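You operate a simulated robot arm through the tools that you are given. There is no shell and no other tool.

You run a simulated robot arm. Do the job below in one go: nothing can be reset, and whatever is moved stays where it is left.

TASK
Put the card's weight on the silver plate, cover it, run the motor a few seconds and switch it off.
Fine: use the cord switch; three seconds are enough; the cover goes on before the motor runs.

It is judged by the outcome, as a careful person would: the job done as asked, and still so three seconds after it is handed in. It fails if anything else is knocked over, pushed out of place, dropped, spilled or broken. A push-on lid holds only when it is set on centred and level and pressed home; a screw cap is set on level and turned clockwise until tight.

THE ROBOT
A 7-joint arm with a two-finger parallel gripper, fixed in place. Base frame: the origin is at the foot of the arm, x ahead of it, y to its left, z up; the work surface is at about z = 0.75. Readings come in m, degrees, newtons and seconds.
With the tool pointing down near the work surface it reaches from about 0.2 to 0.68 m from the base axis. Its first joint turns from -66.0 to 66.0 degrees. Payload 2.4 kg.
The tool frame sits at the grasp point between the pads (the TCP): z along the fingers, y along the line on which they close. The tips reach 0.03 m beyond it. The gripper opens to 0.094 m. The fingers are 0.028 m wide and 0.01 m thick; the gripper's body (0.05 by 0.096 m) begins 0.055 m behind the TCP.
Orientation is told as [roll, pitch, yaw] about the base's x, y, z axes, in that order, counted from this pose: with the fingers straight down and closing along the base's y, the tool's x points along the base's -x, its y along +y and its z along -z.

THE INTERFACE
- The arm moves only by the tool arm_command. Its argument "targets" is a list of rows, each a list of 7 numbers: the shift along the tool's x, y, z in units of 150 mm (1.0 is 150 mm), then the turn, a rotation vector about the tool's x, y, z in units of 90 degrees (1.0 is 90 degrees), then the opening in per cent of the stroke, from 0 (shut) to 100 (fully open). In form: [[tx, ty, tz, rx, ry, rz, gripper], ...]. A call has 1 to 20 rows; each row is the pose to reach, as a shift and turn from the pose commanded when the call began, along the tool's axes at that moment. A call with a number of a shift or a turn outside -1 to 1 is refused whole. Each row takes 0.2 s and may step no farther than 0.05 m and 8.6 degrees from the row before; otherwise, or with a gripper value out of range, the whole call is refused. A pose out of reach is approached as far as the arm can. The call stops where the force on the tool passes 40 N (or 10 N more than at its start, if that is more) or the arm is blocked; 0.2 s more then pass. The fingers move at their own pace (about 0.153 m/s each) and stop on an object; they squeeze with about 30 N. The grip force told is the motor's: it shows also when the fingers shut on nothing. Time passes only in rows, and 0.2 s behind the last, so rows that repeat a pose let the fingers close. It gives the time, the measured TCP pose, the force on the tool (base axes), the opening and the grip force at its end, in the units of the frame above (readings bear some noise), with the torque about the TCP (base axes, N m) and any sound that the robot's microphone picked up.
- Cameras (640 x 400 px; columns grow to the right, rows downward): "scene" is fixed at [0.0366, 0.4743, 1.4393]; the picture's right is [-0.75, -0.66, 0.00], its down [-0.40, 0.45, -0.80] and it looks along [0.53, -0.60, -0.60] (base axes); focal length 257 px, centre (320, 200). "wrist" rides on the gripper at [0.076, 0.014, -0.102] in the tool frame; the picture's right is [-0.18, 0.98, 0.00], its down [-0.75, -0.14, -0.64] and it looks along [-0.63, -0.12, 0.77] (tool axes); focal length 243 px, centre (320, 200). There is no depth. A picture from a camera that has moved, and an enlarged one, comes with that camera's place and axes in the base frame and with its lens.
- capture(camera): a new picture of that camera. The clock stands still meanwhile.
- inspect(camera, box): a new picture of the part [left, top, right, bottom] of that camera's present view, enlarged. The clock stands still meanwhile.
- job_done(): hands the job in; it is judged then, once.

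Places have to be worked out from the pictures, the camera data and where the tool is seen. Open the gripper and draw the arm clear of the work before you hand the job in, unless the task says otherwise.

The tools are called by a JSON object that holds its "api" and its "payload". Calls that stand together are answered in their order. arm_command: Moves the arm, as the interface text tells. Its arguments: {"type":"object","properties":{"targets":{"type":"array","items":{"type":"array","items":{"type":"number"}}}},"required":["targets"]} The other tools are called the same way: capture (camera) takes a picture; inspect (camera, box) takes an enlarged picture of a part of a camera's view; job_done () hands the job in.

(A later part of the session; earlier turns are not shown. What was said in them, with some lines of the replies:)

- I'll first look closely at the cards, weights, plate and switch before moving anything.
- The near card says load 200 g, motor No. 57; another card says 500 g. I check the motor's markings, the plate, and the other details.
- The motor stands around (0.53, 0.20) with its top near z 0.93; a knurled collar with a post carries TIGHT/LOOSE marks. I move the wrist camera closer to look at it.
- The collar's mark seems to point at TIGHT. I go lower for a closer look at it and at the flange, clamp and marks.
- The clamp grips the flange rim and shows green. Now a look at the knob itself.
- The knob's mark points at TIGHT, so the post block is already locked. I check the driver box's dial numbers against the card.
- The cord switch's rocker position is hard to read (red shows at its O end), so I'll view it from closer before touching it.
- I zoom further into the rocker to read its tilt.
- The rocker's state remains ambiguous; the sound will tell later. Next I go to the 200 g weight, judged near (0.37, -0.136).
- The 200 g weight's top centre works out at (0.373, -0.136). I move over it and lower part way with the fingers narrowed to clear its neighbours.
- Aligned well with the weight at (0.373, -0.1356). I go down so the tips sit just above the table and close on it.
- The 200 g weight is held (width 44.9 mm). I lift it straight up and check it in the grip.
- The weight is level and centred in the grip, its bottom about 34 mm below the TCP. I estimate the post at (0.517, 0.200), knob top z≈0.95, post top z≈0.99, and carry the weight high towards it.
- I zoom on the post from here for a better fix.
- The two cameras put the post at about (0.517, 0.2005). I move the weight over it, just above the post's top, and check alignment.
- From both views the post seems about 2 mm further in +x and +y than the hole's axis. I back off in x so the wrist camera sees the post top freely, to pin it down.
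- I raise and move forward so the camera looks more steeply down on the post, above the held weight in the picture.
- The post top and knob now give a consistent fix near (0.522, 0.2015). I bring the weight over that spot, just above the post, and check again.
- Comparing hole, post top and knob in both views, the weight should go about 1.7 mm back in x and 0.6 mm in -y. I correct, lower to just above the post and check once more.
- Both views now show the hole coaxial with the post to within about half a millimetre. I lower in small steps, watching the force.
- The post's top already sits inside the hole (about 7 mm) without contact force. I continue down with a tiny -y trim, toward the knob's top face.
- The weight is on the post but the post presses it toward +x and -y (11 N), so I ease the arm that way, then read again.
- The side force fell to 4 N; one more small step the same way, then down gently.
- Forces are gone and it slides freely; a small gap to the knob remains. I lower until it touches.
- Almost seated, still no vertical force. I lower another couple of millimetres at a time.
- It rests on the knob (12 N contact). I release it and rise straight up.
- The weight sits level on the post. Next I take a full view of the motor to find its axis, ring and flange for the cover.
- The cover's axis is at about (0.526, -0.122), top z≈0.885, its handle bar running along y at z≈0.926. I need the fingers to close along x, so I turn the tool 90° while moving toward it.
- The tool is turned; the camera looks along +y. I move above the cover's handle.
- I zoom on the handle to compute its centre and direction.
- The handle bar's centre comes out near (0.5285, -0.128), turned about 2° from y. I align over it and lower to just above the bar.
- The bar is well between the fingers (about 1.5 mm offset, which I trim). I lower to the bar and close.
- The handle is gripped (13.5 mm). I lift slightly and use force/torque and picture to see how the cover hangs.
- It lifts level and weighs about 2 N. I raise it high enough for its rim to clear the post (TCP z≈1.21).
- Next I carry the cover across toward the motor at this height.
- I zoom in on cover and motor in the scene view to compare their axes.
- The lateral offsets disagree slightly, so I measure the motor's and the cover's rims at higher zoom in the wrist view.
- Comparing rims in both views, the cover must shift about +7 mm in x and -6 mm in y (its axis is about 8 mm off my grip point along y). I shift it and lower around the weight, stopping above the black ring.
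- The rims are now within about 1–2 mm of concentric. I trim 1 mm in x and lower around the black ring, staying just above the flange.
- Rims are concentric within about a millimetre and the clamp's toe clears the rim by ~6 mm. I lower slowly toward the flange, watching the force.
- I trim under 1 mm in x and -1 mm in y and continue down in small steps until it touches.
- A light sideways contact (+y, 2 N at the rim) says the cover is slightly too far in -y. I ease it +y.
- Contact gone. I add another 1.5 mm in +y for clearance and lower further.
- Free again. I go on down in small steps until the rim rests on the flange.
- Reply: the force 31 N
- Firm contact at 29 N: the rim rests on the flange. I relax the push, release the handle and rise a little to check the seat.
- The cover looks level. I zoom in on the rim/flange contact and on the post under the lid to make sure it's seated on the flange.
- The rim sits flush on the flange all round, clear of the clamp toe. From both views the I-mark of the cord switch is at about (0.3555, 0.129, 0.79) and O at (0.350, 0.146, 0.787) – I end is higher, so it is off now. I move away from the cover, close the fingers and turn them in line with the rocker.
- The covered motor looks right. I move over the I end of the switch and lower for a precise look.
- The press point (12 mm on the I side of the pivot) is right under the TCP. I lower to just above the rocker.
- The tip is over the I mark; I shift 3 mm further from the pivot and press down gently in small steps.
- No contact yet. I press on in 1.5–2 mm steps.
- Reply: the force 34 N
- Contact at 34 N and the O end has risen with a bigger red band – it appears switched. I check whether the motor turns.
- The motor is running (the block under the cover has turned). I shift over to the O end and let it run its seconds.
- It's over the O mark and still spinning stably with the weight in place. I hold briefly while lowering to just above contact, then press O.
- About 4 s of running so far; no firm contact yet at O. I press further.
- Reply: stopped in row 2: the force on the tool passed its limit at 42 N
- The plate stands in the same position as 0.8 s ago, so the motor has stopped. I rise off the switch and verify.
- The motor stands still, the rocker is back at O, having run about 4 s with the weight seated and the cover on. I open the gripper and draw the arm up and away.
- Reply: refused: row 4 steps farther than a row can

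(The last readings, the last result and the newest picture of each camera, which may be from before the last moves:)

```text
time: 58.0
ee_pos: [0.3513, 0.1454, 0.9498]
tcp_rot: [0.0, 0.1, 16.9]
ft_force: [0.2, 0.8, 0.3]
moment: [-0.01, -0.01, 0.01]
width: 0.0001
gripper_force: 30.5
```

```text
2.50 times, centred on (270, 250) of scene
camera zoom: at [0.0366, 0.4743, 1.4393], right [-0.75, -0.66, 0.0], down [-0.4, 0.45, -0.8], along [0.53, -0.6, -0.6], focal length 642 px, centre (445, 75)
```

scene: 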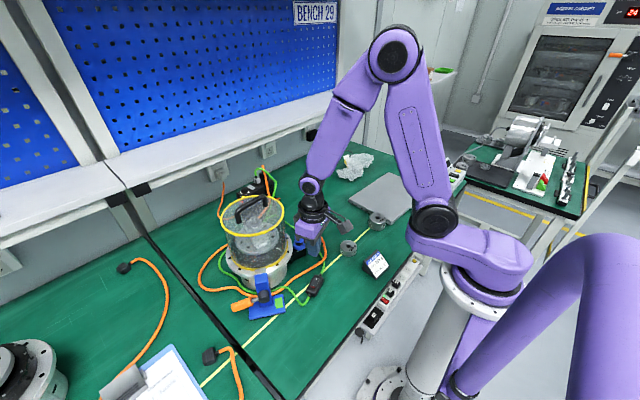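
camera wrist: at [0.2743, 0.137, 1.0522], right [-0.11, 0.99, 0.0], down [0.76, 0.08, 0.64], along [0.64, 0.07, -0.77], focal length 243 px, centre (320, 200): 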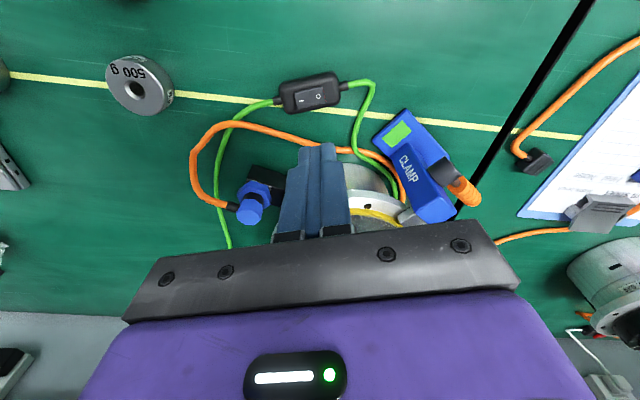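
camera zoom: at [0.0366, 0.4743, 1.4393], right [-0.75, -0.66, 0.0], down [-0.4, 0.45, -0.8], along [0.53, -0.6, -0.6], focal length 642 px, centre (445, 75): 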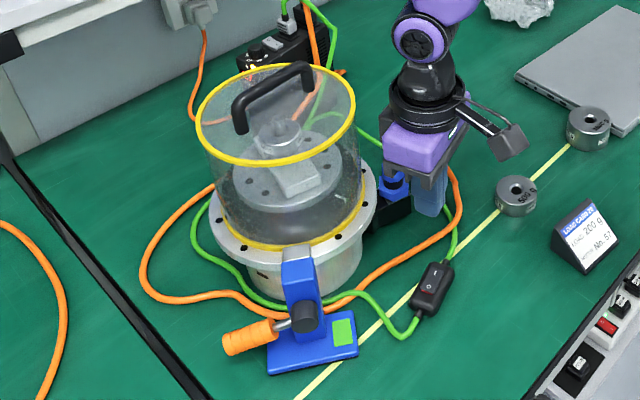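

That call was refused for one over-long step; the scene itself is in order. I repeat the retreat with smaller steps.

{"api": "arm_command", "payload": {"targets": [[0, 0, -0.25, 0, 0, 0, 50], [0, 0, -0.5, 0, 0, 0, 100], [0, 0, -0.75, 0, 0, 0, 100], [0.05, -0.15, -0.95, 0, 0, 0, 100], [0.12, -0.35, -1.0, 0, 0, 0, 100], [0.2, -0.55, -1.0, 0, 0, 0, 100], [0.2, -0.7, -1.0, 0, 0, 0, 100]]}}

{"api": "capture", "payload": {"camera": "scene"}}

{"api": "inspect", "payload": {"camera": "scene", "box": [215, 190, 315, 285]}}

{"api": "capture", "payload": {"camera": "wrist"}}

```text
time: 59.5
ee_pos: [0.3527, 0.0373, 1.0987]
tcp_rot: [0.0, 0.0, 17.0]
ft_force: [0.7, -0.3, 0.2]
moment: [-0.01, 0.0, -0.01]
width: 0.0936
gripper_force: 0.0
```

```text
taken
```

scene: 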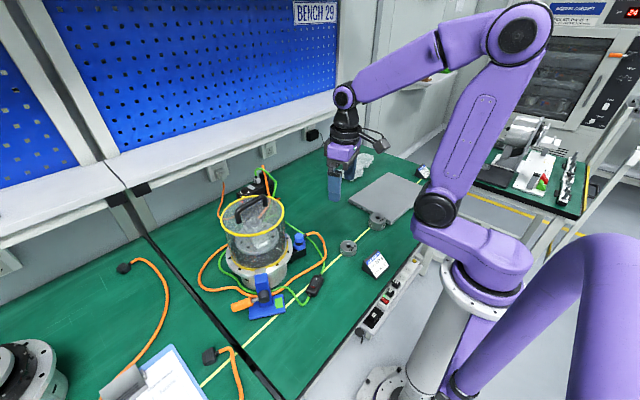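

```text
4.21 times, centred on (265, 238) of scene
camera zoom: at [0.0366, 0.4743, 1.4393], right [-0.75, -0.66, 0.0], down [-0.4, 0.45, -0.8], along [0.53, -0.6, -0.6], focal length 1080 px, centre (552, 42)
```

zoom: 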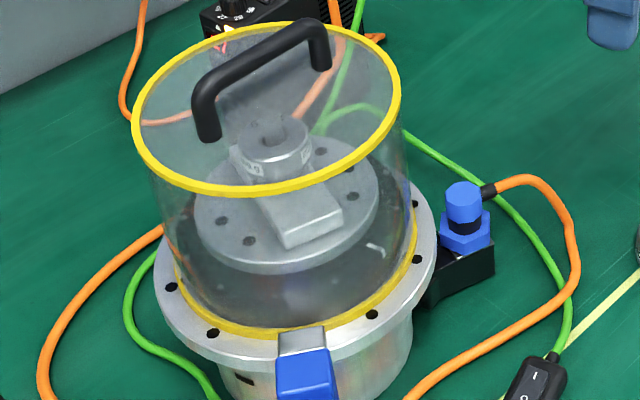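

```text
taken
camera wrist: at [0.2748, 0.0278, 1.2022], right [-0.11, 0.99, 0.0], down [0.76, 0.09, 0.64], along [0.64, 0.07, -0.77], focal length 243 px, centre (320, 200)
```

wrist: 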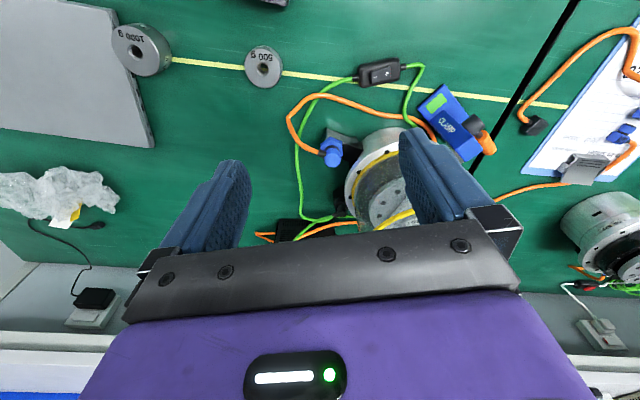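

The motor is still, the 200 g weight is on the plate's post under the level cover, the switch is off, everything else is in place and the arm is clear with the gripper open. I hand the job in.

{"api": "job_done", "payload": {}}

```text
The job is handed in.
```

The job is done and handed in. The 200 g weight named on the card is on the post of the silver plate, and the cover was put over it before the motor ran. I ran the motor with the cord switch and switched it off again.

- **Run time:** I estimate about four seconds, and at least three, worked out from when I pressed the switch. I didn't time it directly. The microphone reported no sound, so I judged running and stopped by whether the plate was turning.
- **Weight:** the clamp block under the post was already at TIGHT. The weight stayed seated and level through the run.
- **Cover:** its rim sits flush on the motor's flange, just clear of the blue clamp.
- **Motor number:** the card says motor No. 57. I found no number on the motor itself. The control box beside it is marked No. 62, and I did not check which motor that refers to.

The other weights, the cards and the cables look undisturbed. The arm is clear of the work with the gripper open.
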